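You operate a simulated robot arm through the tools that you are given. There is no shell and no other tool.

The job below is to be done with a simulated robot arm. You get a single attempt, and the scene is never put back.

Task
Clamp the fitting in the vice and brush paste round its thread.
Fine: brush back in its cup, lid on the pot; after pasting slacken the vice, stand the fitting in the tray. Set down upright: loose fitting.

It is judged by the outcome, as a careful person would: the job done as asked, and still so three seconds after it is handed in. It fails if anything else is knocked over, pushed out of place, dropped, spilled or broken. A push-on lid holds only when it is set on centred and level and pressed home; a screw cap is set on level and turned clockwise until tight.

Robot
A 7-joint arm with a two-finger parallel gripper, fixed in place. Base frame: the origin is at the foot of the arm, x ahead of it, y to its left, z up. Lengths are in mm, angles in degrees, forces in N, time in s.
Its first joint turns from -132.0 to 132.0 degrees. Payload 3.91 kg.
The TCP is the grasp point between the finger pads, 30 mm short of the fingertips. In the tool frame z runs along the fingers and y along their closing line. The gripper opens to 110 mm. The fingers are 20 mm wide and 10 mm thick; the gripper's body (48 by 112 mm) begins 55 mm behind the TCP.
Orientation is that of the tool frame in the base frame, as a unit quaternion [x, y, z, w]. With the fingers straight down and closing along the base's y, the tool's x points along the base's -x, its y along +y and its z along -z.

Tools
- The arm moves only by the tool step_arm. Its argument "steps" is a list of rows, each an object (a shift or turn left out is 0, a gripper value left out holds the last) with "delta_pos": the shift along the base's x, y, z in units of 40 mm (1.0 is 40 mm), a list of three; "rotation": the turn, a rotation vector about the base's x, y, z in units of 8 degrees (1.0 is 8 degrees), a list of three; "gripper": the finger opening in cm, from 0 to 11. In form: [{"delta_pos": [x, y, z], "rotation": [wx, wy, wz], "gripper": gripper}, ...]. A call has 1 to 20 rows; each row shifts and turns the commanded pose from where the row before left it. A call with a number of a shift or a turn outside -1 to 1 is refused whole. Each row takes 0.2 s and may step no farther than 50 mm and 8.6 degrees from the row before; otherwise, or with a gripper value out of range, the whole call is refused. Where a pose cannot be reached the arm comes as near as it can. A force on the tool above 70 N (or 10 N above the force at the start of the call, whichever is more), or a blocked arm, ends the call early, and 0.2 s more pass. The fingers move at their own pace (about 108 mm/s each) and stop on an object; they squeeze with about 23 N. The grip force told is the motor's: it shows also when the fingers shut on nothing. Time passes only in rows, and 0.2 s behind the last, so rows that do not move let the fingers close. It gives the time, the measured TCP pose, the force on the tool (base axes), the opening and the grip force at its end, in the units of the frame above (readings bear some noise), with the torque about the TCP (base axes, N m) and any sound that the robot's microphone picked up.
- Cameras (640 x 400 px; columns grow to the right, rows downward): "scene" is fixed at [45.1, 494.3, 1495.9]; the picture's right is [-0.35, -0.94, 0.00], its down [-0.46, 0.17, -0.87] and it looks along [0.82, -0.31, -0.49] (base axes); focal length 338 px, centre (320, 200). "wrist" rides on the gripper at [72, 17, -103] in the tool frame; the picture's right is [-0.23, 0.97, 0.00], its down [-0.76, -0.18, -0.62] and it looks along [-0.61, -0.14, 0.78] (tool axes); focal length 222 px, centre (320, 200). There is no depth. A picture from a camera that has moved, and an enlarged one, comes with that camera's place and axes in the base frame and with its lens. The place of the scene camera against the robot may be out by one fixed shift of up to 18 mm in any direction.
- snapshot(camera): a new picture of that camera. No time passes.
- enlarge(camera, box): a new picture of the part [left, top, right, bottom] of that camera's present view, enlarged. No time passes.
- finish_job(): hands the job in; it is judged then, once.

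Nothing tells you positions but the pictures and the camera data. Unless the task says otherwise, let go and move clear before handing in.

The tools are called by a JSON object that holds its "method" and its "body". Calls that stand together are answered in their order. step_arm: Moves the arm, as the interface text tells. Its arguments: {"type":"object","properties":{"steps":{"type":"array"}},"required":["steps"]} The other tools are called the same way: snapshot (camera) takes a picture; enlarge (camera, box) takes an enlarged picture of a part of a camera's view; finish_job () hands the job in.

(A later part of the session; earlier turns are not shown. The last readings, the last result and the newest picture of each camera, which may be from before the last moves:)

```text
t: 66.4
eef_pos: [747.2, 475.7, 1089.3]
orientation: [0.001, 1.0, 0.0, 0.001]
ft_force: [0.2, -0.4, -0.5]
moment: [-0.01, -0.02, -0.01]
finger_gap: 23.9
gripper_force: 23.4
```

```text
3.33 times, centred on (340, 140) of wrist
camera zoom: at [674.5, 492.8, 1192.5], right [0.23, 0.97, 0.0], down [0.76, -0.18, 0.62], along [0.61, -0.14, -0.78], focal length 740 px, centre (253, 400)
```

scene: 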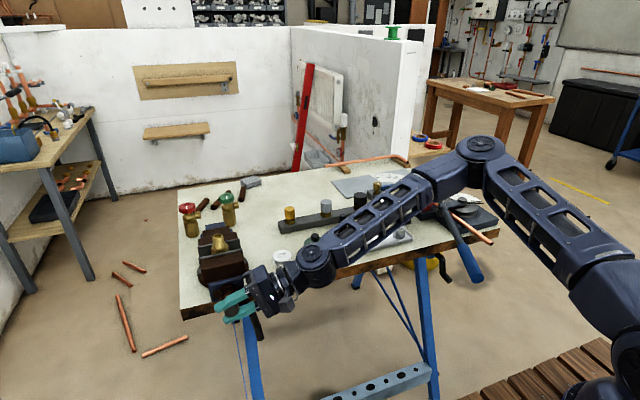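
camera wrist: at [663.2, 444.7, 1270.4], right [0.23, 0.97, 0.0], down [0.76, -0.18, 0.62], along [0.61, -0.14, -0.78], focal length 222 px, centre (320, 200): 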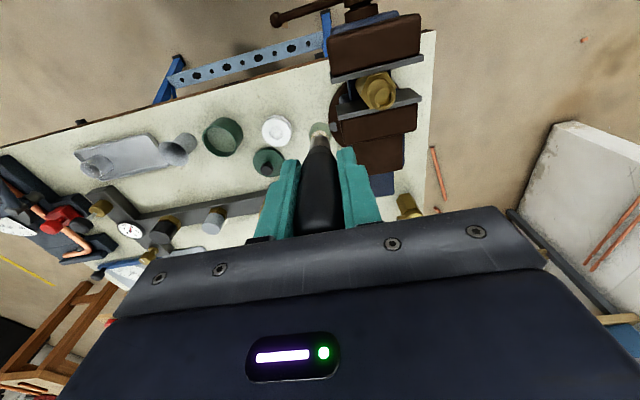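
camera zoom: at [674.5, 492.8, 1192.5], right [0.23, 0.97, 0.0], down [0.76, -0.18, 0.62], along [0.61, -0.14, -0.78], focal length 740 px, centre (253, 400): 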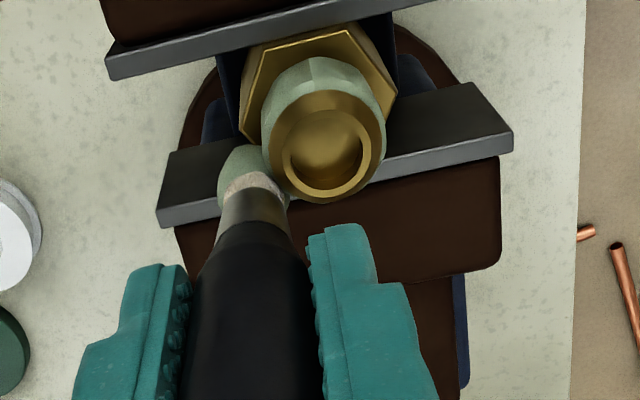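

A full green band shows at the front and sides. I'll go over the rear half once more to be sure of coverage, then lift.

{"method": "step_arm", "body": {"steps": [{"delta_pos": [0.1113, 0.0854, 0]}, {"delta_pos": [0.0854, 0.1113, 0]}, {"delta_pos": [0.0537, 0.1296, 0]}, {"delta_pos": [0.0183, 0.1391, 0]}, {"delta_pos": [-0.0183, 0.1391, 0]}, {"delta_pos": [-0.0537, 0.1296, 0]}, {"delta_pos": [-0.0854, 0.1113, 0]}, {"delta_pos": [-0.1113, 0.0854, 0]}, {"delta_pos": [-0.1296, 0.0537, 0]}, {"delta_pos": [-0.1391, 0.0183, 0]}, {"delta_pos": [0, 0.25, 0]}, {"delta_pos": [0, 0.25, 0]}, {"delta_pos": [0, 0, 0.9]}, {"delta_pos": [0, 0, 0.9]}, {"delta_pos": [0, 0, 0.4]}]}}

{"method": "enlarge", "body": {"camera": "scene", "box": [200, 200, 260, 260]}}

{"method": "enlarge", "body": {"camera": "wrist", "box": [240, 40, 400, 200]}}

```text
t: 69.6
eef_pos: [735.6, 536.0, 1178.3]
orientation: [0.0, 1.0, -0.001, 0.001]
ft_force: [-0.8, -0.2, -0.7]
moment: [-0.01, 0.0, -0.02]
finger_gap: 24.0
gripper_force: 22.9
```

```text
6.67 times, centred on (230, 230) of scene
camera zoom: at [45.1, 494.3, 1495.9], right [-0.35, -0.94, 0.0], down [-0.46, 0.17, -0.87], along [0.82, -0.31, -0.49], focal length 2255 px, centre (920, 0)
```

zoom: 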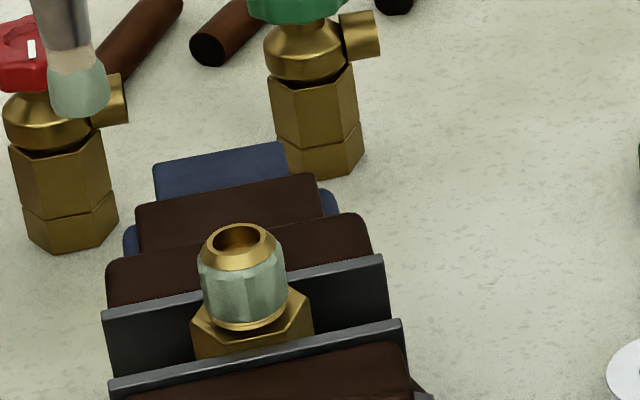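

```text
2.50 times, centred on (320, 120) of wrist
camera zoom: at [662.4, 552.2, 1282.0], right [0.23, 0.97, 0.0], down [0.76, -0.18, 0.62], along [0.61, -0.14, -0.78], focal length 555 px, centre (320, 400)
```

zoom: 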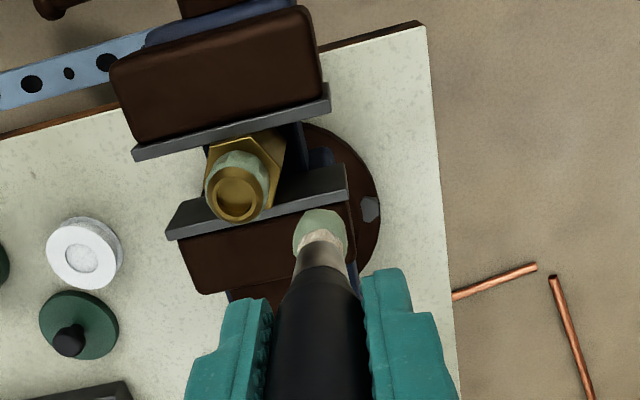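

The band looks complete from here. I'll tilt the tool high above the bench to let the wrist camera see the rear of the thread.

{"method": "step_arm", "body": {"steps": [{"delta_pos": [0.357, -0.316, 0.1], "rotation": [0, 1, 0]}, {"delta_pos": [0.357, -0.316, 0.1], "rotation": [0, 1, 0]}, {"delta_pos": [0.357, -0.316, 0.1], "rotation": [0, 1, 0]}, {"delta_pos": [0.357, -0.316, 0.1], "rotation": [0, 1, 0]}, {"delta_pos": [0.357, -0.316, 0.1], "rotation": [0, 1, 0]}, {"delta_pos": [0.357, -0.316, 0.1], "rotation": [0, 1, 0]}, {"delta_pos": [0.357, -0.316, 0.1], "rotation": [0, 0.5, 0]}, {"delta_pos": [0.357, -0.316, 0.1]}]}}

{"method": "snapshot", "body": {"camera": "wrist"}}

{"method": "snapshot", "body": {"camera": "scene"}}

```text
t: 71.4
eef_pos: [808.0, 471.5, 1197.9]
orientation: [0.001, 0.951, 0.001, -0.309]
ft_force: [1.6, -1.6, -1.3]
moment: [0.14, 0.12, -0.07]
finger_gap: 23.7
gripper_force: 23.2
out of reach, approached as far as the arm can: row 5, 6, 7, 8
```

```text
taken
camera wrist: at [810.2, 488.3, 1323.7], right [0.19, 0.97, -0.13], down [0.98, -0.18, 0.06], along [0.03, -0.14, -0.99], focal length 222 px, centre (320, 200)
```

wrist: 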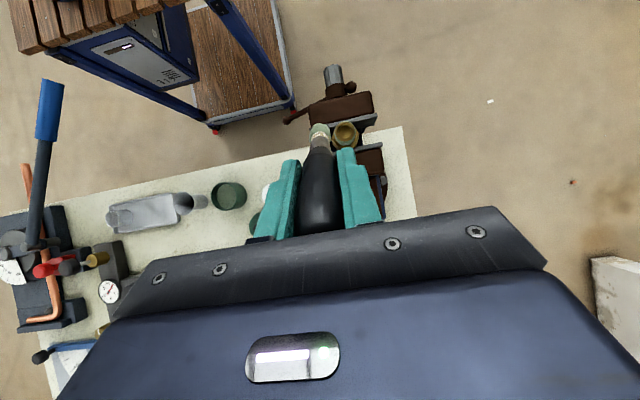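

```text
taken
```

scene: 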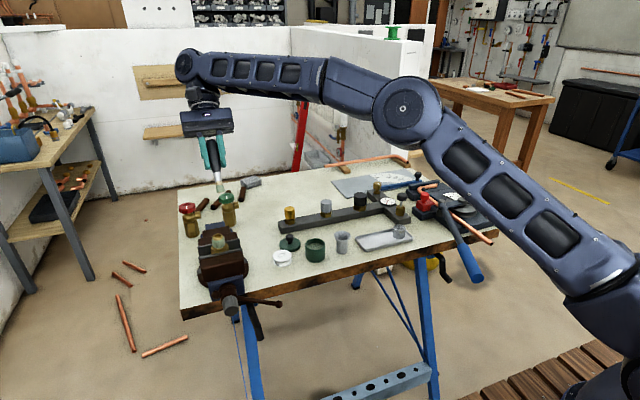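

{"method": "enlarge", "body": {"camera": "wrist", "box": [310, 100, 390, 160]}}

```text
6.67 times, centred on (350, 130) of wrist
camera zoom: at [810.2, 488.3, 1323.7], right [0.19, 0.97, -0.13], down [0.98, -0.18, 0.06], along [0.03, -0.14, -0.99], focal length 1481 px, centre (120, 667)
```

zoom: 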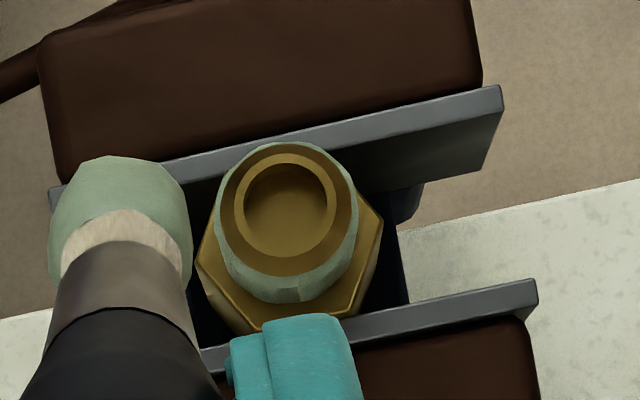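

Paste is visible all the way round, including the rear. I'll reverse the tilt and bring the brush back toward its cup.

{"method": "step_arm", "body": {"steps": [{"delta_pos": [-0.357, 0.0, 0]}, {"delta_pos": [-0.357, 0.0, 0]}, {"rotation": [0, -1, 0]}, {"rotation": [0, -1, 0]}, {"rotation": [0, -1, 0]}, {"rotation": [0, -1, 0]}]}}

```text
t: 72.8
eef_pos: [780.0, 472.2, 1195.8]
orientation: [0.001, 0.999, 0.0, -0.034]
ft_force: [0.1, -1.1, -0.9]
moment: [0.02, 0.04, 0.02]
finger_gap: 23.5
gripper_force: 23.5
```

{"method": "step_arm", "body": {"steps": [{"rotation": [0, -0.49, 0]}, {"delta_pos": [0, -0.95, 0]}, {"delta_pos": [0, -0.95, 0]}, {"delta_pos": [0, -0.95, 0]}, {"delta_pos": [0, -0.95, 0]}, {"delta_pos": [0, -0.95, 0]}, {"delta_pos": [0, -0.95, 0]}, {"delta_pos": [0, -0.95, 0]}, {"delta_pos": [0, -0.95, 0]}, {"delta_pos": [0, -0.34, 0]}, {}, {}]}}

{"method": "snapshot", "body": {"camera": "wrist"}}

```text
t: 75.4
eef_pos: [776.9, 153.2, 1197.8]
orientation: [0.0, 1.0, 0.0, -0.001]
ft_force: [0.3, -0.3, -0.5]
moment: [-0.01, -0.02, -0.01]
finger_gap: 23.5
gripper_force: 22.5
```

```text
taken
camera wrist: at [704.4, 171.1, 1301.3], right [0.23, 0.97, 0.0], down [0.76, -0.18, 0.62], along [0.61, -0.14, -0.78], focal length 222 px, centre (320, 200)
```

wrist: 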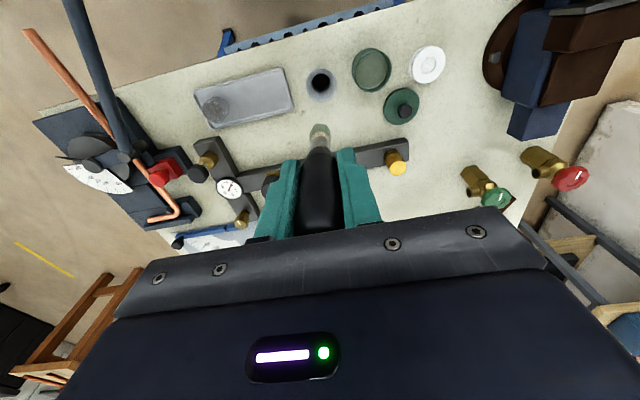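

{"method": "step_arm", "body": {"steps": [{"delta_pos": [0.05, 0.02, -0.9]}, {"delta_pos": [0, 0, -0.9]}, {"delta_pos": [0, 0, -0.9]}, {"delta_pos": [0, 0, -0.8]}, {}, {}]}}

{"method": "enlarge", "body": {"camera": "wrist", "box": [250, 60, 390, 210]}}

{"method": "enlarge", "body": {"camera": "scene", "box": [300, 170, 380, 270]}}

```text
t: 76.8
eef_pos: [778.4, 154.3, 1059.3]
orientation: [-0.001, 1.0, 0.0, -0.001]
ft_force: [-1.2, 1.0, -1.1]
moment: [0.01, -0.02, 0.03]
finger_gap: 23.8
gripper_force: 22.9
```

```text
2.67 times, centred on (320, 135) of wrist
camera zoom: at [706.2, 170.5, 1162.2], right [0.23, 0.97, 0.0], down [0.76, -0.18, 0.62], along [0.61, -0.14, -0.78], focal length 592 px, centre (320, 373)
```

zoom: 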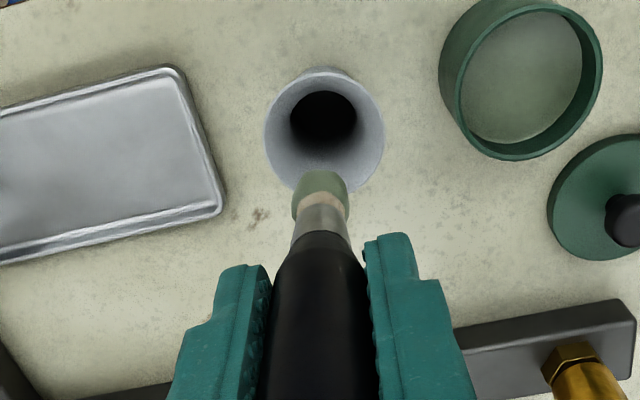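

```text
4.00 times, centred on (340, 220) of scene
camera zoom: at [45.1, 494.3, 1495.9], right [-0.35, -0.94, 0.0], down [-0.46, 0.17, -0.87], along [0.82, -0.31, -0.49], focal length 1353 px, centre (240, 120)
```

zoom: 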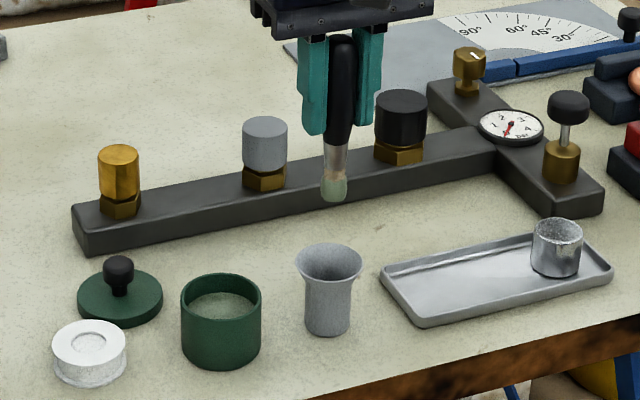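

The brush is vertical and centred over the cup. I'll lower it in, watching for contact.

{"method": "step_arm", "body": {"steps": [{"delta_pos": [0.02, 0.01, -0.8]}, {"delta_pos": [0, 0, -0.4]}, {"delta_pos": [0, 0, -0.3]}, {}]}}

{"method": "enlarge", "body": {"camera": "scene", "box": [300, 190, 380, 260]}}

{"method": "enlarge", "body": {"camera": "wrist", "box": [250, 60, 390, 210]}}

```text
t: 77.8
eef_pos: [779.6, 154.3, 998.3]
orientation: [-0.001, 1.0, 0.0, 0.0]
ft_force: [0.5, -0.4, 0.3]
moment: [0.0, 0.0, 0.0]
finger_gap: 23.8
gripper_force: 23.0
```

```text
5.71 times, centred on (340, 225) of scene
camera zoom: at [45.1, 494.3, 1495.9], right [-0.35, -0.94, 0.0], down [-0.46, 0.17, -0.87], along [0.82, -0.31, -0.49], focal length 1933 px, centre (206, 57)
```

zoom: 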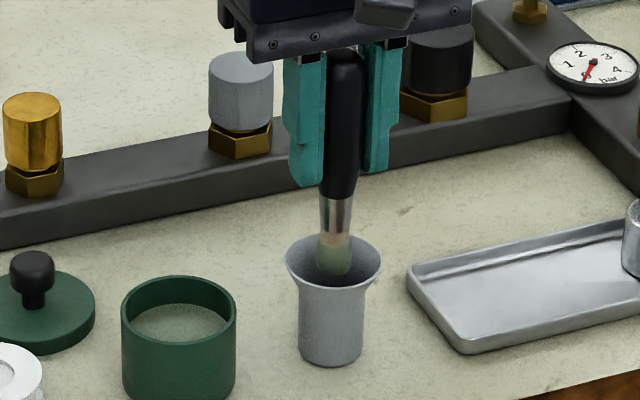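

```text
2.67 times, centred on (320, 135) of wrist
camera zoom: at [706.6, 171.6, 1101.8], right [0.23, 0.97, 0.0], down [0.76, -0.18, 0.62], along [0.61, -0.14, -0.78], focal length 592 px, centre (320, 373)
```

zoom: 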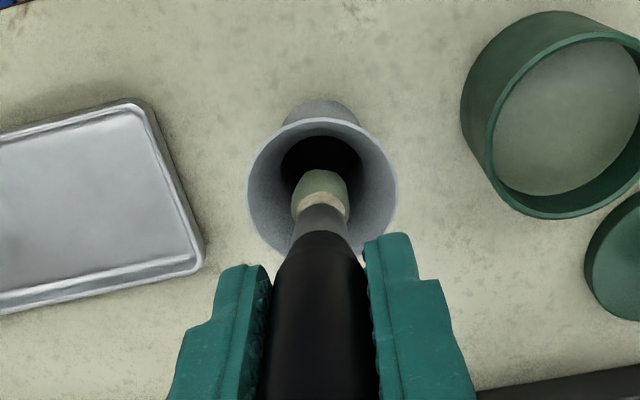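

{"method": "step_arm", "body": {"steps": [{"delta_pos": [0, 0, -0.3]}, {"delta_pos": [0, 0, -0.3]}, {"delta_pos": [0, 0, -0.2]}, {"delta_pos": [0, 0, -0.1]}, {}]}}

{"method": "step_arm", "body": {"steps": [{"delta_pos": [0, 0, -0.05]}, {}]}}

{"method": "enlarge", "body": {"camera": "scene", "box": [300, 190, 380, 260]}}

```text
t: 79.0
eef_pos: [780.8, 156.2, 961.4]
orientation: [0.0, 1.0, 0.0, -0.001]
ft_force: [0.4, 0.8, 0.1]
moment: [0.01, -0.01, -0.02]
finger_gap: 23.9
gripper_force: 22.9
```

```text
t: 79.6
eef_pos: [780.2, 156.6, 959.9]
orientation: [-0.001, 1.0, 0.0, -0.001]
ft_force: [-0.8, -0.4, -0.3]
moment: [0.01, 0.01, 0.01]
finger_gap: 23.8
gripper_force: 22.9
```

```text
5.71 times, centred on (340, 225) of scene
camera zoom: at [45.1, 494.3, 1495.9], right [-0.35, -0.94, 0.0], down [-0.46, 0.17, -0.87], along [0.82, -0.31, -0.49], focal length 1933 px, centre (206, 57)
```

zoom: 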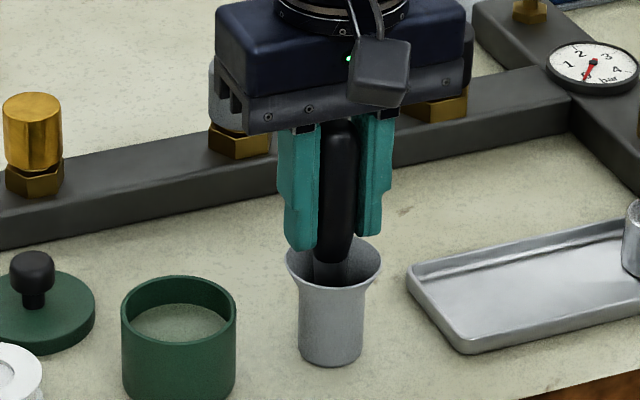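

The brush now sits a few mm higher than when I first gripped it. I'll keep lowering in small steps until it meets the cup bottom.

{"method": "step_arm", "body": {"steps": [{"delta_pos": [0, 0, -0.06]}, {"delta_pos": [0, 0, -0.06]}]}}

{"method": "step_arm", "body": {"steps": [{"delta_pos": [0, 0, -0.05]}, {}]}}

{"method": "enlarge", "body": {"camera": "scene", "box": [300, 190, 380, 260]}}

```text
t: 80.2
eef_pos: [780.0, 155.8, 954.0]
orientation: [0.0, 1.0, 0.0, -0.002]
ft_force: [0.2, 0.4, -1.1]
moment: [-0.01, 0.0, 0.02]
finger_gap: 23.8
gripper_force: 23.2
```

```text
t: 80.8
eef_pos: [780.1, 155.7, 952.3]
orientation: [0.0, 1.0, 0.0, -0.001]
ft_force: [0.4, 0.1, -0.4]
moment: [0.01, -0.01, 0.02]
finger_gap: 23.8
gripper_force: 23.2
```

```text
5.71 times, centred on (340, 225) of scene
camera zoom: at [45.1, 494.3, 1495.9], right [-0.35, -0.94, 0.0], down [-0.46, 0.17, -0.87], along [0.82, -0.31, -0.49], focal length 1933 px, centre (206, 57)
```

zoom: 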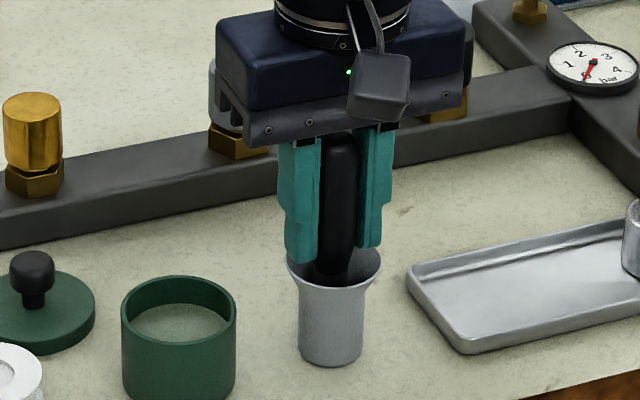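

{"method": "step_arm", "body": {"steps": [{"delta_pos": [0, 0, -0.04]}, {}]}}

{"method": "step_arm", "body": {"steps": [{"gripper": 3.2}, {"gripper": 4.4}, {}]}}

{"method": "enlarge", "body": {"camera": "scene", "box": [300, 190, 380, 260]}}

```text
t: 81.4
eef_pos: [780.7, 155.8, 951.2]
orientation: [0.0, 1.0, 0.0, -0.001]
ft_force: [0.0, -0.6, -0.7]
moment: [0.02, 0.03, 0.0]
finger_gap: 23.9
gripper_force: 23.1
```

```text
t: 82.2
eef_pos: [780.9, 156.1, 951.5]
orientation: [-0.001, 1.0, -0.001, -0.001]
ft_force: [0.5, 0.1, 0.0]
moment: [0.01, -0.06, -0.01]
finger_gap: 43.8
gripper_force: 0.1
```

```text
5.71 times, centred on (340, 225) of scene
camera zoom: at [45.1, 494.3, 1495.9], right [-0.35, -0.94, 0.0], down [-0.46, 0.17, -0.87], along [0.82, -0.31, -0.49], focal length 1933 px, centre (206, 57)
```

zoom: 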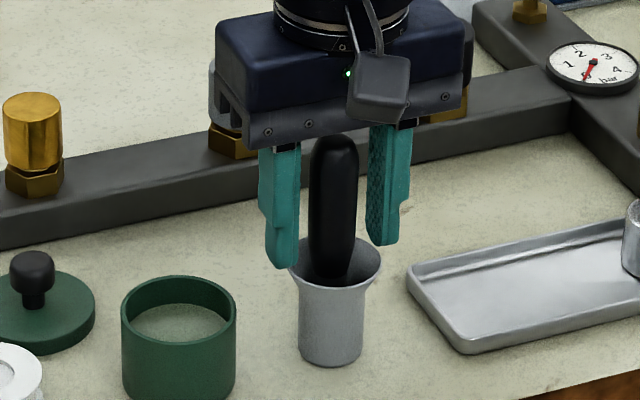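

The brush stands in its cup just as before. I'll rise clear and go fetch the lid.

{"method": "step_arm", "body": {"steps": [{"delta_pos": [0, 0, 0.5]}, {"delta_pos": [0, 0, 0.9]}, {"delta_pos": [0, 0, 0.9]}, {"delta_pos": [0.51, 0.84, 0]}, {"delta_pos": [0.51, 0.84, 0]}, {"delta_pos": [0.51, 0.84, 0]}, {"delta_pos": [0.49, 0.84, 0]}, {}, {}]}}

{"method": "enlarge", "body": {"camera": "scene", "box": [270, 190, 380, 270]}}

{"method": "enlarge", "body": {"camera": "wrist", "box": [250, 60, 390, 210]}}

```text
t: 84.2
eef_pos: [863.2, 291.3, 1043.2]
orientation: [0.0, 1.0, 0.0, -0.001]
ft_force: [0.4, 0.3, 0.3]
moment: [-0.01, -0.01, -0.06]
finger_gap: 44.0
gripper_force: 0.1
```

```text
5.00 times, centred on (325, 230) of scene
camera zoom: at [45.1, 494.3, 1495.9], right [-0.35, -0.94, 0.0], down [-0.46, 0.17, -0.87], along [0.82, -0.31, -0.49], focal length 1692 px, centre (295, 50)
```

zoom: 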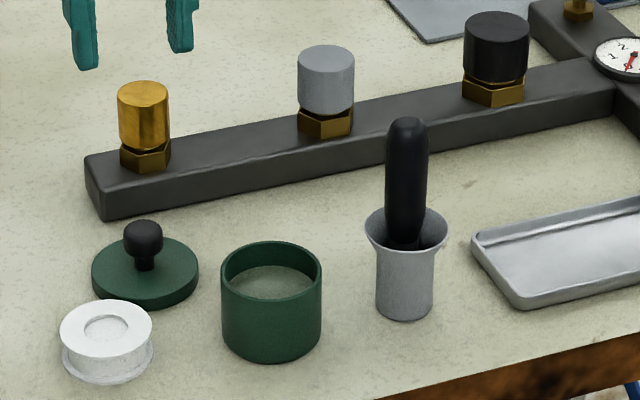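

```text
2.67 times, centred on (320, 135) of wrist
camera zoom: at [790.0, 307.5, 1146.2], right [0.23, 0.97, 0.0], down [0.76, -0.18, 0.62], along [0.61, -0.14, -0.78], focal length 592 px, centre (320, 373)
```

zoom: 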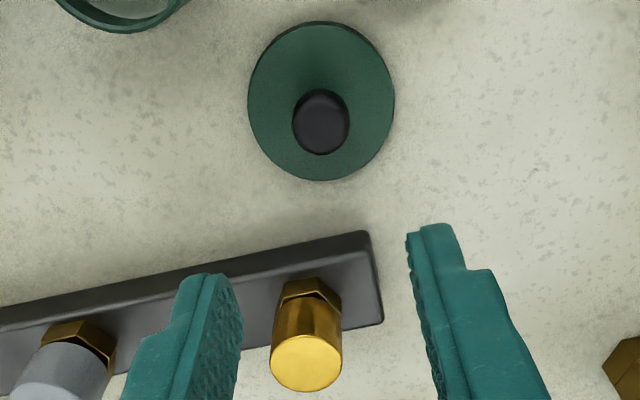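

The lid waits undisturbed at about (861, 291), and I take the pot axis as (783, 237.8). I'll lower onto the lid knob at the same height as when I set it down.

{"method": "step_arm", "body": {"steps": [{"delta_pos": [-0.03, -0.02, -0.9]}, {"delta_pos": [0, 0, -0.9]}, {"delta_pos": [0, 0, -0.9]}, {"delta_pos": [0, 0, -0.45]}, {"delta_pos": [0, 0, -0.3]}, {}, {}]}}

{"method": "enlarge", "body": {"camera": "wrist", "box": [250, 90, 390, 210]}}

```text
t: 85.8
eef_pos: [858.7, 287.2, 904.4]
orientation: [0.0, 1.0, 0.0, -0.001]
ft_force: [0.5, -0.1, -0.6]
moment: [0.04, 0.01, -0.01]
finger_gap: 44.3
gripper_force: 0.1
```

```text
3.33 times, centred on (320, 150) of wrist
camera zoom: at [787.1, 305.0, 1008.0], right [0.23, 0.97, 0.0], down [0.76, -0.18, 0.62], along [0.61, -0.14, -0.78], focal length 740 px, centre (320, 367)
```

zoom: 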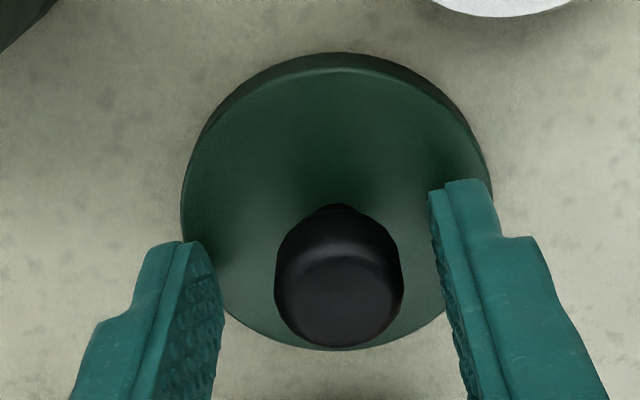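

The tool is about 2.6 mm off in y and 3 mm high compared with the release pose. I'll correct and recheck.

{"method": "step_arm", "body": {"steps": [{"delta_pos": [0.01, 0.065, -0.075]}, {}, {}]}}

{"method": "enlarge", "body": {"camera": "wrist", "box": [250, 90, 390, 210]}}

```text
t: 86.6
eef_pos: [860.7, 292.1, 901.8]
orientation: [0.0, 1.0, 0.0, -0.001]
ft_force: [0.6, -1.5, -0.4]
moment: [0.0, -0.01, 0.0]
finger_gap: 43.9
gripper_force: 0.1
```

```text
3.33 times, centred on (320, 150) of wrist
camera zoom: at [787.4, 308.4, 1004.8], right [0.23, 0.97, 0.0], down [0.76, -0.18, 0.62], along [0.61, -0.14, -0.78], focal length 740 px, centre (320, 367)
```

zoom: 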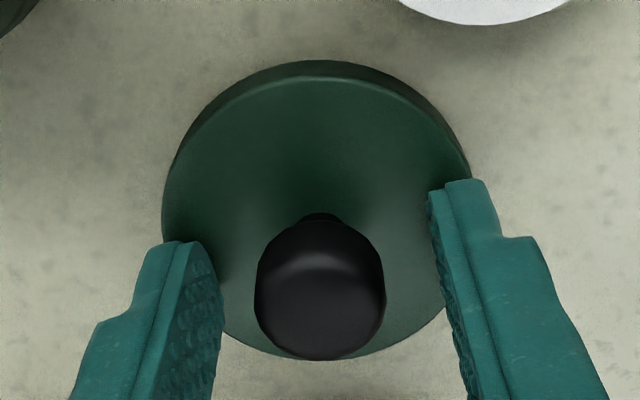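

{"method": "step_arm", "body": {"steps": [{"delta_pos": [0, -0.025, 0]}, {"gripper": 0}, {"gripper": 0}, {"gripper": 0}]}}

{"method": "step_arm", "body": {"steps": [{"delta_pos": [0, 0, 0.4]}, {"delta_pos": [0, 0, 0.9]}, {"delta_pos": [0, 0, 0.9]}, {"delta_pos": [0, 0, 0.5]}, {"delta_pos": [-0.6475, -0.441, 0]}, {"delta_pos": [-0.6475, -0.441, 0]}, {"delta_pos": [-0.6475, -0.441, 0]}, {}, {}]}}

{"method": "enlarge", "body": {"camera": "wrist", "box": [250, 60, 390, 210]}}

{"method": "enlarge", "body": {"camera": "scene", "box": [270, 190, 370, 270]}}

```text
t: 87.6
eef_pos: [860.7, 290.4, 901.4]
orientation: [0.0, 1.0, 0.0, -0.001]
ft_force: [-0.2, -0.1, 0.5]
moment: [0.03, -0.04, -0.02]
finger_gap: 22.4
gripper_force: 23.0
```

```text
t: 89.6
eef_pos: [782.2, 236.6, 1009.5]
orientation: [0.0, 1.0, 0.0, -0.001]
ft_force: [-0.4, -0.1, 0.0]
moment: [0.03, 0.01, -0.03]
finger_gap: 22.2
gripper_force: 22.9
```

```text
2.67 times, centred on (320, 135) of wrist
camera zoom: at [709.4, 254.5, 1113.5], right [0.23, 0.97, 0.0], down [0.76, -0.18, 0.62], along [0.61, -0.14, -0.78], focal length 592 px, centre (320, 373)
```

zoom: 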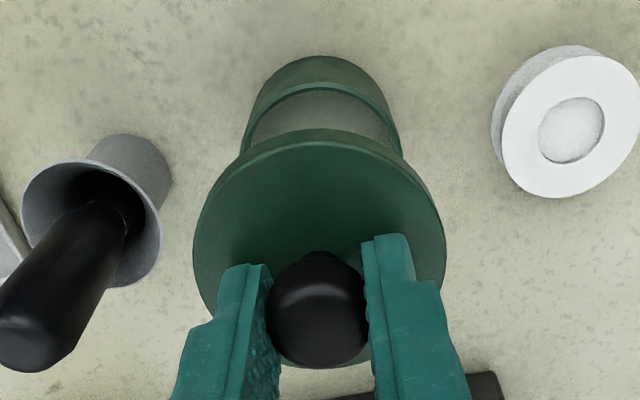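

```text
5.00 times, centred on (320, 230) of scene
camera zoom: at [45.1, 494.3, 1495.9], right [-0.35, -0.94, 0.0], down [-0.46, 0.17, -0.87], along [0.82, -0.31, -0.49], focal length 1692 px, centre (320, 50)
```

zoom: 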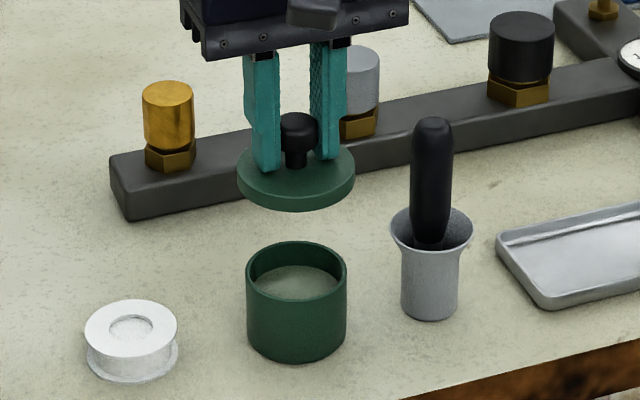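

The lid is over the pot, about 0.7 mm short in y by the picture. I'll trim that and lower toward the rim.

{"method": "step_arm", "body": {"steps": [{"delta_pos": [0.01, 0.018, -0.5]}, {"delta_pos": [0, 0, -0.5]}, {"delta_pos": [0, 0, -0.3]}, {}, {}]}}

{"method": "enlarge", "body": {"camera": "scene", "box": [290, 210, 350, 270]}}

{"method": "enlarge", "body": {"camera": "wrist", "box": [250, 80, 390, 210]}}

```text
t: 90.8
eef_pos: [782.9, 239.3, 958.7]
orientation: [0.0, 1.0, -0.001, -0.002]
ft_force: [0.2, 0.2, -0.5]
moment: [-0.01, -0.02, -0.01]
finger_gap: 22.2
gripper_force: 22.7
```

```text
6.67 times, centred on (320, 240) of scene
camera zoom: at [45.1, 494.3, 1495.9], right [-0.35, -0.94, 0.0], down [-0.46, 0.17, -0.87], along [0.82, -0.31, -0.49], focal length 2255 px, centre (320, -67)
```

zoom: 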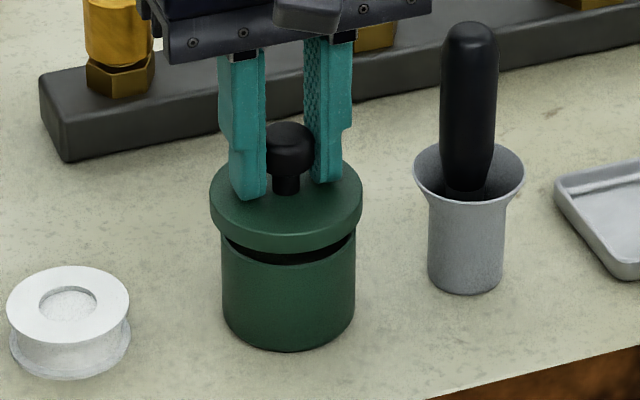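

```text
3.08 times, centred on (320, 145) of wrist
camera zoom: at [710.8, 255.3, 1061.1], right [0.23, 0.97, 0.0], down [0.76, -0.18, 0.62], along [0.61, -0.14, -0.78], focal length 684 px, centre (320, 369)
```

zoom: 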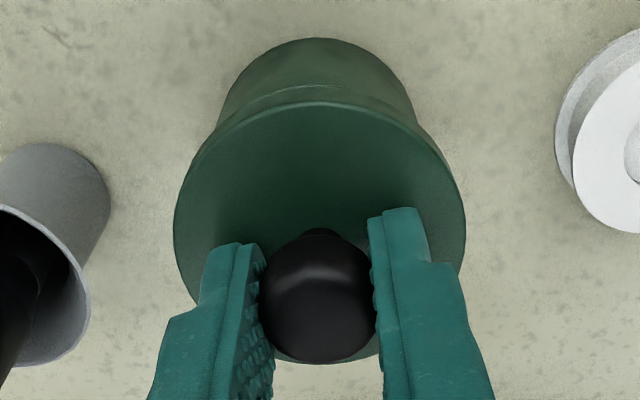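

The lid is about 1 mm too far toward +y, so I'll shift back and lower closer.

{"method": "step_arm", "body": {"steps": [{"delta_pos": [0, -0.026, -0.15]}, {"delta_pos": [0, 0, -0.1]}, {}, {}]}}

{"method": "enlarge", "body": {"camera": "scene", "box": [290, 210, 350, 270]}}

{"method": "enlarge", "body": {"camera": "wrist", "box": [250, 80, 390, 210]}}

```text
t: 91.8
eef_pos: [781.2, 238.0, 947.0]
orientation: [0.0, 1.0, 0.0, -0.001]
ft_force: [-0.2, 0.3, -0.6]
moment: [0.03, -0.03, 0.02]
finger_gap: 22.0
gripper_force: 22.8
```

```text
6.67 times, centred on (320, 240) of scene
camera zoom: at [45.1, 494.3, 1495.9], right [-0.35, -0.94, 0.0], down [-0.46, 0.17, -0.87], along [0.82, -0.31, -0.49], focal length 2255 px, centre (320, -67)
```

zoom: 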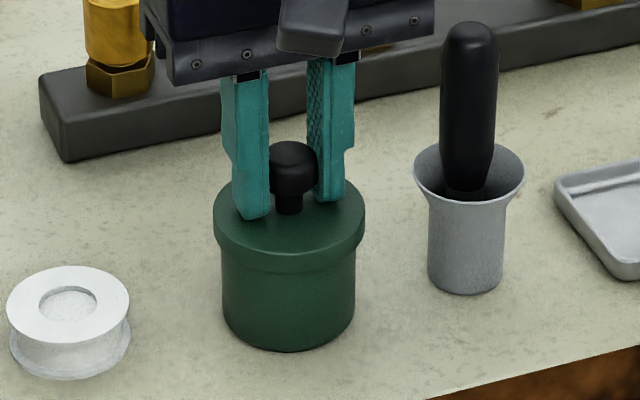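

```text
3.08 times, centred on (320, 145) of wrist
camera zoom: at [710.3, 254.1, 1051.1], right [0.23, 0.97, 0.0], down [0.76, -0.18, 0.62], along [0.61, -0.14, -0.78], focal length 684 px, centre (320, 369)
```

zoom: 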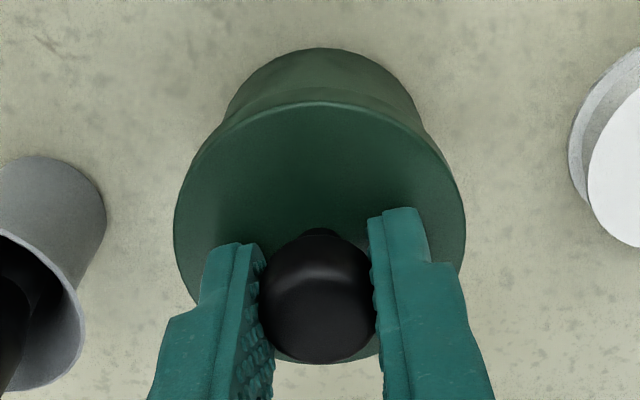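

Lid and pot line up in both views now. I'll lower until the lid meets its seat, watching force and sound.

{"method": "step_arm", "body": {"steps": [{"delta_pos": [-0.01, 0, -0.06]}, {"delta_pos": [0, 0, -0.06]}]}}

{"method": "step_arm", "body": {"steps": [{"delta_pos": [0, 0, -0.05]}, {}]}}

{"method": "enlarge", "body": {"camera": "scene", "box": [290, 210, 350, 270]}}

```text
t: 92.4
eef_pos: [782.2, 238.3, 943.0]
orientation: [0.0, 1.0, 0.001, -0.002]
ft_force: [-0.1, -0.7, -0.4]
moment: [0.01, -0.03, -0.01]
finger_gap: 22.1
gripper_force: 22.7
```

```text
t: 93.0
eef_pos: [782.6, 237.3, 942.2]
orientation: [0.0, 1.0, 0.0, -0.001]
ft_force: [-0.5, 0.1, -1.0]
moment: [0.0, -0.01, 0.01]
finger_gap: 22.2
gripper_force: 23.0
```

```text
6.67 times, centred on (320, 240) of scene
camera zoom: at [45.1, 494.3, 1495.9], right [-0.35, -0.94, 0.0], down [-0.46, 0.17, -0.87], along [0.82, -0.31, -0.49], focal length 2255 px, centre (320, -67)
```

zoom: 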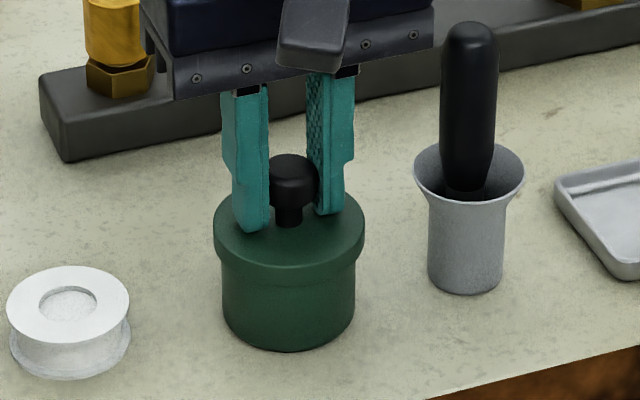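

{"method": "step_arm", "body": {"steps": [{"delta_pos": [0, 0, -0.04]}, {}]}}

{"method": "step_arm", "body": {"steps": [{"delta_pos": [0, 0, -0.04]}, {}]}}

{"method": "step_arm", "body": {"steps": [{"delta_pos": [0, 0, -0.03]}, {}]}}

```text
t: 93.6
eef_pos: [782.3, 237.7, 940.6]
orientation: [0.0, 1.0, 0.0, 0.0]
ft_force: [-7.9, 1.9, 23.9]
moment: [0.03, 0.26, -0.01]
finger_gap: 22.4
gripper_force: 22.8
heard: snap
```

```text
t: 94.2
eef_pos: [783.1, 238.1, 939.6]
orientation: [0.0, 1.0, 0.001, 0.0]
ft_force: [-0.1, 6.4, 37.8]
moment: [0.13, 0.03, 0.0]
finger_gap: 22.4
gripper_force: 22.7
```

```text
t: 94.8
eef_pos: [782.9, 238.7, 938.4]
orientation: [0.0, 1.0, 0.001, 0.002]
ft_force: [-3.5, 6.0, 69.6]
moment: [0.06, 0.19, 0.02]
finger_gap: 22.5
gripper_force: 23.1
```

A snap sounded and the lid is pressed home with about 70 N. I'll ease the load off, release, and inspect.

{"method": "step_arm", "body": {"steps": [{"delta_pos": [0, 0, 0.06]}, {}]}}

{"method": "step_arm", "body": {"steps": [{"gripper": 5}, {"gripper": 5}, {}]}}

{"method": "enlarge", "body": {"camera": "scene", "box": [290, 210, 350, 270]}}

{"method": "enlarge", "body": {"camera": "wrist", "box": [250, 80, 390, 210]}}

```text
t: 95.4
eef_pos: [782.7, 238.0, 939.6]
orientation: [0.0, 1.0, 0.002, 0.0]
ft_force: [12.2, 16.9, 42.7]
moment: [0.4, -0.53, -0.01]
finger_gap: 22.2
gripper_force: 22.7
```

```text
t: 96.2
eef_pos: [782.3, 234.7, 940.2]
orientation: [0.001, 1.0, 0.0, -0.001]
ft_force: [-5.1, -18.2, 45.4]
moment: [-0.26, 0.16, -0.1]
finger_gap: 37.3
gripper_force: 0.1
```

```text
6.67 times, centred on (320, 240) of scene
camera zoom: at [45.1, 494.3, 1495.9], right [-0.35, -0.94, 0.0], down [-0.46, 0.17, -0.87], along [0.82, -0.31, -0.49], focal length 2255 px, centre (320, -67)
```

zoom: 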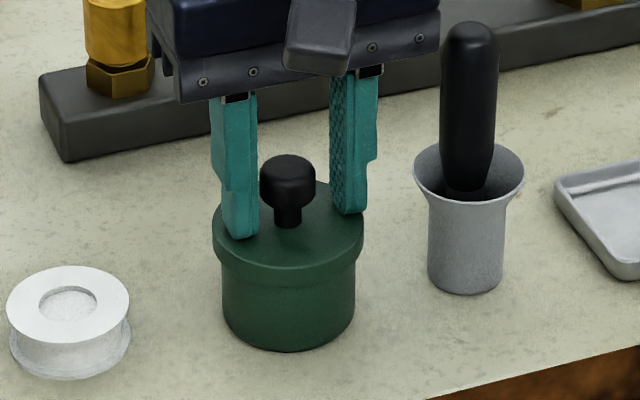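

```text
3.08 times, centred on (320, 145) of wrist
camera zoom: at [709.4, 252.1, 1043.0], right [0.23, 0.97, 0.0], down [0.76, -0.18, 0.62], along [0.61, -0.14, -0.78], focal length 684 px, centre (320, 369)
```

zoom: 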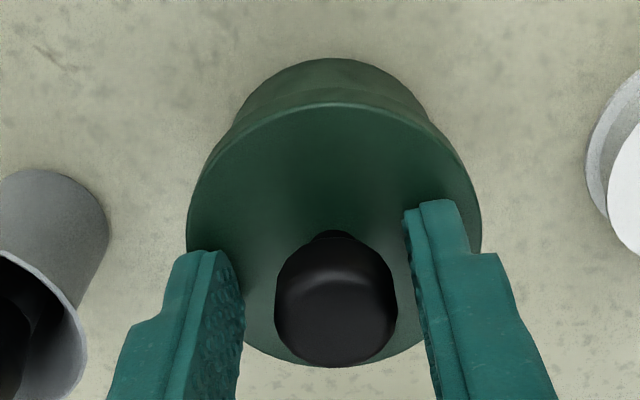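

The fingertips are resting on the lid and dragging, so I'll rise straight up at once.

{"method": "step_arm", "body": {"steps": [{"delta_pos": [0, 0, 0.08]}, {"delta_pos": [0, 0, 0.15]}, {"delta_pos": [0, 0, 0.5]}, {"delta_pos": [0, 0, 0.8]}, {}]}}

{"method": "enlarge", "body": {"camera": "scene", "box": [290, 210, 350, 270]}}

{"method": "enlarge", "body": {"camera": "wrist", "box": [250, 60, 390, 190]}}

```text
t: 97.4
eef_pos: [783.2, 237.8, 1001.9]
orientation: [0.0, 1.0, -0.001, -0.001]
ft_force: [-0.8, 0.5, -1.5]
moment: [-0.04, 0.0, 0.01]
finger_gap: 50.2
gripper_force: 0.1
```

```text
6.67 times, centred on (320, 240) of scene
camera zoom: at [45.1, 494.3, 1495.9], right [-0.35, -0.94, 0.0], down [-0.46, 0.17, -0.87], along [0.82, -0.31, -0.49], focal length 2255 px, centre (320, -67)
```

zoom: 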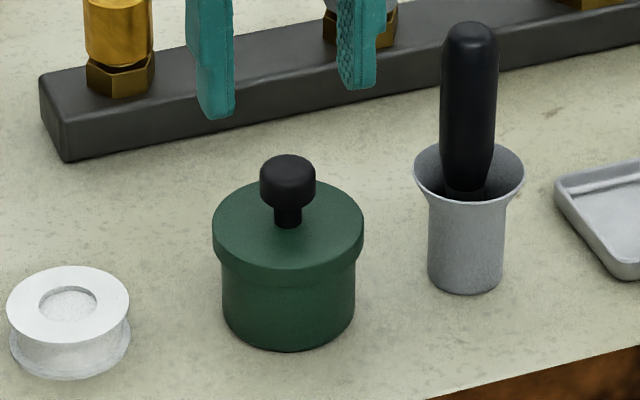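

```text
3.08 times, centred on (320, 125) of wrist
camera zoom: at [710.0, 254.7, 1105.1], right [0.23, 0.97, 0.0], down [0.76, -0.18, 0.62], along [0.61, -0.14, -0.78], focal length 684 px, centre (320, 431)
```

zoom: 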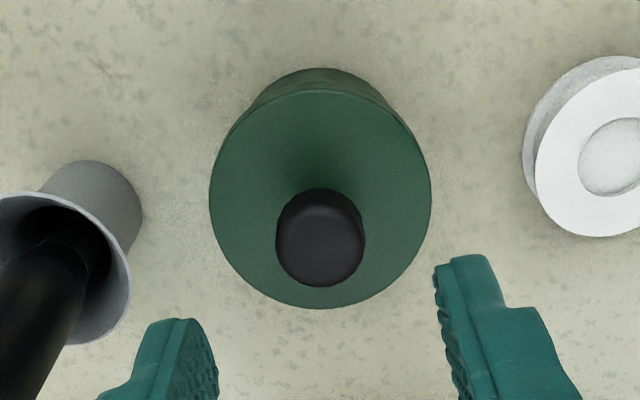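

The lid looks level and centred. To be sure it's home, I'll close the fingers and press gently on top of the knob.

{"method": "step_arm", "body": {"steps": [{"gripper": 0}, {"gripper": 0}, {"delta_pos": [0, 0, -0.7]}, {"delta_pos": [0, 0, -0.1]}, {}]}}

{"method": "step_arm", "body": {"steps": [{"delta_pos": [0, 0, -0.1]}, {"delta_pos": [0, 0, -0.05]}]}}

{"method": "step_arm", "body": {"steps": [{"delta_pos": [0, 0, -0.06]}]}}

```text
t: 98.6
eef_pos: [783.8, 237.5, 968.3]
orientation: [0.0, 1.0, 0.0, -0.001]
ft_force: [0.3, -0.3, 0.4]
moment: [-0.01, 0.0, 0.03]
finger_gap: 0.0
gripper_force: 22.8
```

```text
t: 99.3
eef_pos: [784.7, 237.5, 967.0]
orientation: [0.0, 1.0, 0.002, 0.002]
ft_force: [-12.9, -4.6, 24.1]
moment: [-0.18, 0.36, -0.04]
finger_gap: 0.0
gripper_force: 23.1
stopped in row 2: the force on the tool passed its limit at 73 N (the readings are from after the stop); the commanded pose is now the measured one
```

```text
t: 99.7
eef_pos: [782.1, 236.4, 968.1]
orientation: [-0.001, 1.0, 0.002, 0.004]
ft_force: [-14.4, -10.4, 56.7]
moment: [-0.26, 0.48, 0.04]
finger_gap: 0.3
gripper_force: 23.3
```

It took over 70 N with no further snap, so the lid was already home. I'll rise and verify nothing moved.

{"method": "step_arm", "body": {"steps": [{"delta_pos": [0, 0, 0.15]}, {"delta_pos": [0, 0, 0.8]}, {"delta_pos": [0, 0, 0.9]}, {"delta_pos": [0, 0, 0.9]}, {}]}}

{"method": "enlarge", "body": {"camera": "scene", "box": [290, 210, 350, 270]}}

{"method": "snapshot", "body": {"camera": "scene"}}

```text
t: 100.9
eef_pos: [784.6, 237.7, 1072.1]
orientation: [0.0, 1.0, 0.001, 0.002]
ft_force: [0.0, -0.4, -0.8]
moment: [-0.02, 0.0, 0.01]
finger_gap: 0.1
gripper_force: 23.6
```

```text
6.67 times, centred on (320, 240) of scene
camera zoom: at [45.1, 494.3, 1495.9], right [-0.35, -0.94, 0.0], down [-0.46, 0.17, -0.87], along [0.82, -0.31, -0.49], focal length 2255 px, centre (320, -67)
```

zoom: 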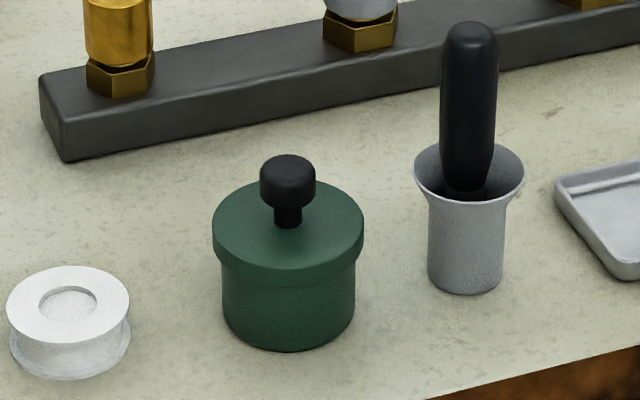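

```text
taken
```

scene: 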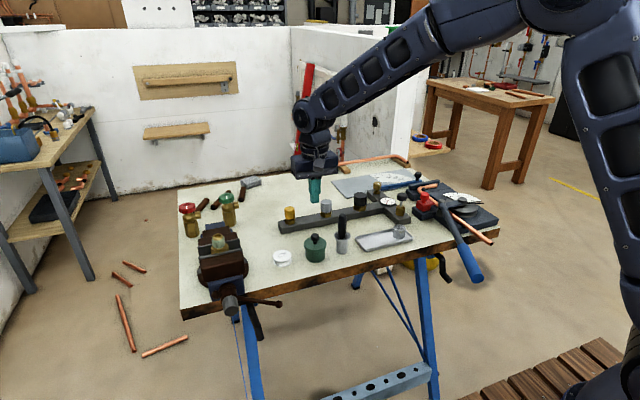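

The pot, roll and brush are all in place. Next I'll go back to the vice knob to slacken it.

{"method": "step_arm", "body": {"steps": [{"delta_pos": [0, 0, 0.5], "gripper": 8}, {"delta_pos": [-0.5425, 0.8025, 0.06]}, {"delta_pos": [-0.5425, 0.8025, 0.06]}, {"delta_pos": [-0.5425, 0.8025, 0.06]}, {"delta_pos": [-0.5425, 0.8025, 0.06]}, {"delta_pos": [-0.5425, 0.8025, 0.06]}, {"delta_pos": [-0.5425, 0.8025, 0.06]}, {"delta_pos": [-0.5425, 0.8025, 0.06]}, {"delta_pos": [-0.5425, 0.8025, 0.06]}, {}, {}]}}

{"method": "snapshot", "body": {"camera": "wrist"}}

{"method": "enlarge", "body": {"camera": "scene", "box": [170, 180, 300, 320]}}

```text
t: 103.3
eef_pos: [609.8, 493.0, 1113.9]
orientation: [0.0, 1.0, 0.0, 0.001]
ft_force: [0.4, 0.7, 1.1]
moment: [0.0, 0.04, 0.0]
finger_gap: 79.9
gripper_force: 0.1
```

```text
taken
camera wrist: at [536.9, 511.6, 1215.9], right [0.23, 0.97, 0.0], down [0.76, -0.18, 0.63], along [0.61, -0.14, -0.78], focal length 222 px, centre (320, 200)
```

wrist: 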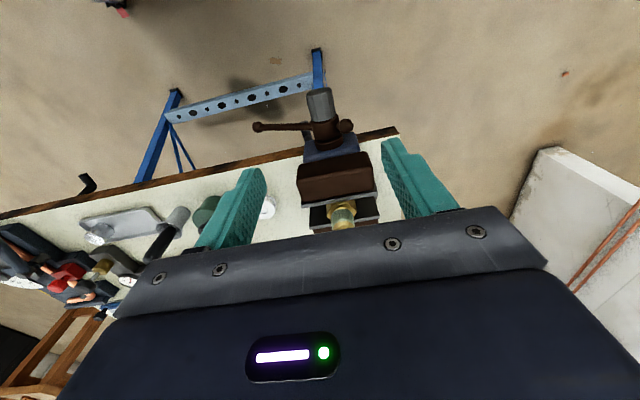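

```text
2.86 times, centred on (235, 250) of scene
camera zoom: at [45.1, 494.3, 1495.9], right [-0.35, -0.94, 0.0], down [-0.46, 0.17, -0.87], along [0.82, -0.31, -0.49], focal length 967 px, centre (563, 57)
```

zoom: 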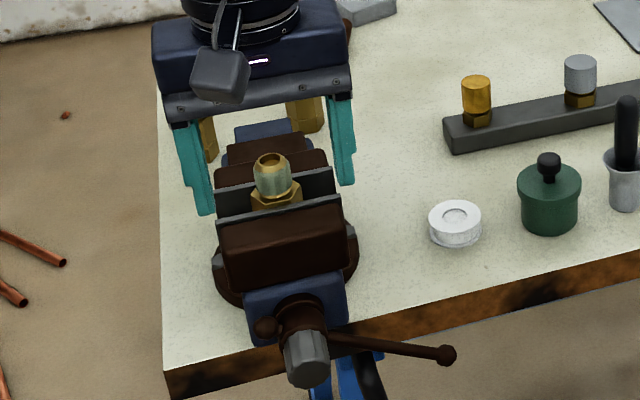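

The vice and fitting are as I left them. I'll lower round the knob, tilt to +64° and grip.

{"method": "step_arm", "body": {"steps": [{"delta_pos": [0.02, 0.03, -0.9]}, {"delta_pos": [0, 0, -0.9]}, {"delta_pos": [0, 0, -0.9]}, {"delta_pos": [0, 0, -0.9]}, {"delta_pos": [0, 0, -0.9]}, {"delta_pos": [0, 0, -0.27]}, {"rotation": [1, 0, 0]}, {"rotation": [1, 0, 0]}, {"rotation": [1, 0, 0]}, {"rotation": [1, 0, 0]}, {"rotation": [1, 0, 0]}, {"rotation": [1, 0, 0]}, {"rotation": [1, 0, 0]}, {"rotation": [1, 0, 0]}, {}]}}

{"method": "snapshot", "body": {"camera": "wrist"}}

```text
t: 106.5
eef_pos: [611.9, 495.2, 922.4]
orientation: [0.001, 0.847, 0.531, 0.002]
ft_force: [0.4, 0.6, 1.1]
moment: [0.01, -0.01, -0.03]
finger_gap: 80.2
gripper_force: 0.0
```

```text
taken
camera wrist: at [538.1, 410.0, 982.5], right [0.23, 0.42, 0.88], down [0.76, -0.64, 0.11], along [0.61, 0.64, -0.47], focal length 222 px, centre (320, 200)
```

wrist: 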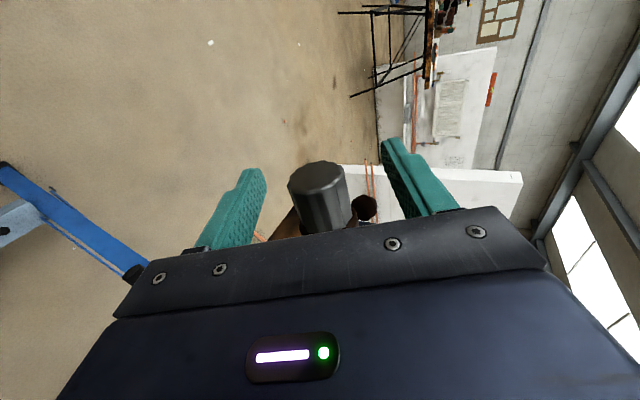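

The knob is centred between the open fingers. I'll close and begin turning anticlockwise, watching the torque.

{"method": "step_arm", "body": {"steps": [{"gripper": 0}, {"gripper": 0}, {"gripper": 0}, {"gripper": 0}]}}

{"method": "step_arm", "body": {"steps": [{"delta_pos": [-0.004, 0, 0], "rotation": [-1, 0, 0]}, {"delta_pos": [-0.004, 0, 0], "rotation": [-1, 0, 0]}]}}

{"method": "step_arm", "body": {"steps": [{"delta_pos": [-0.004, 0, 0], "rotation": [-1, 0, 0]}, {"delta_pos": [-0.004, 0, 0], "rotation": [-1, 0, 0]}]}}

{"method": "snapshot", "body": {"camera": "wrist"}}

```text
t: 107.5
eef_pos: [611.0, 494.7, 922.2]
orientation: [0.002, 0.847, 0.531, 0.002]
ft_force: [-0.5, -3.7, -2.4]
moment: [-0.25, -0.02, -0.14]
finger_gap: 31.0
gripper_force: 44.6
```

```text
t: 108.1
eef_pos: [612.4, 495.5, 921.3]
orientation: [0.001, 0.913, 0.407, 0.001]
ft_force: [7.1, -2.7, -4.4]
moment: [0.2, 0.39, 0.69]
finger_gap: 30.9
gripper_force: 44.9
```

```text
t: 108.7
eef_pos: [610.8, 496.3, 921.9]
orientation: [0.001, 0.961, 0.276, 0.002]
ft_force: [12.2, -2.1, -2.5]
moment: [0.12, 0.13, 0.48]
finger_gap: 30.9
gripper_force: 45.1
```

```text
taken
camera wrist: at [537.9, 455.0, 1017.8], right [0.23, 0.82, 0.52], down [0.76, -0.48, 0.44], along [0.61, 0.29, -0.74], focal length 222 px, centre (320, 200)
```

wrist: 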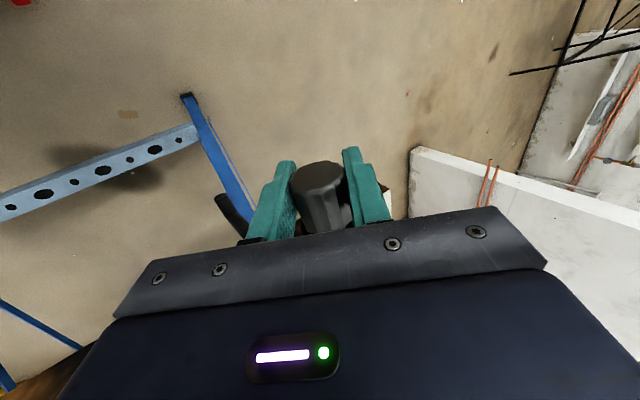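

{"method": "enlarge", "body": {"camera": "scene", "box": [170, 200, 300, 320]}}

```text
3.33 times, centred on (235, 260) of scene
camera zoom: at [45.1, 494.3, 1495.9], right [-0.35, -0.94, 0.0], down [-0.46, 0.17, -0.87], along [0.82, -0.31, -0.49], focal length 1128 px, centre (603, 0)
```

zoom: 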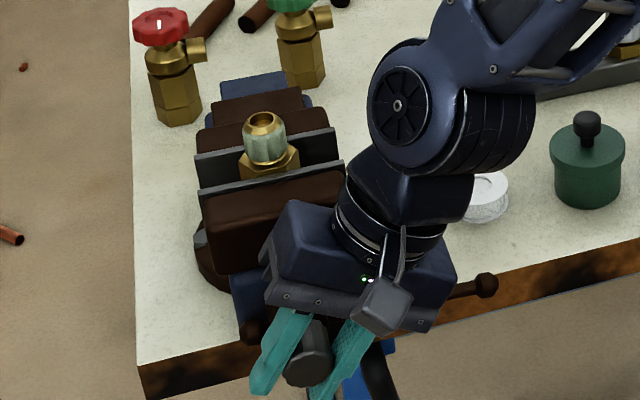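

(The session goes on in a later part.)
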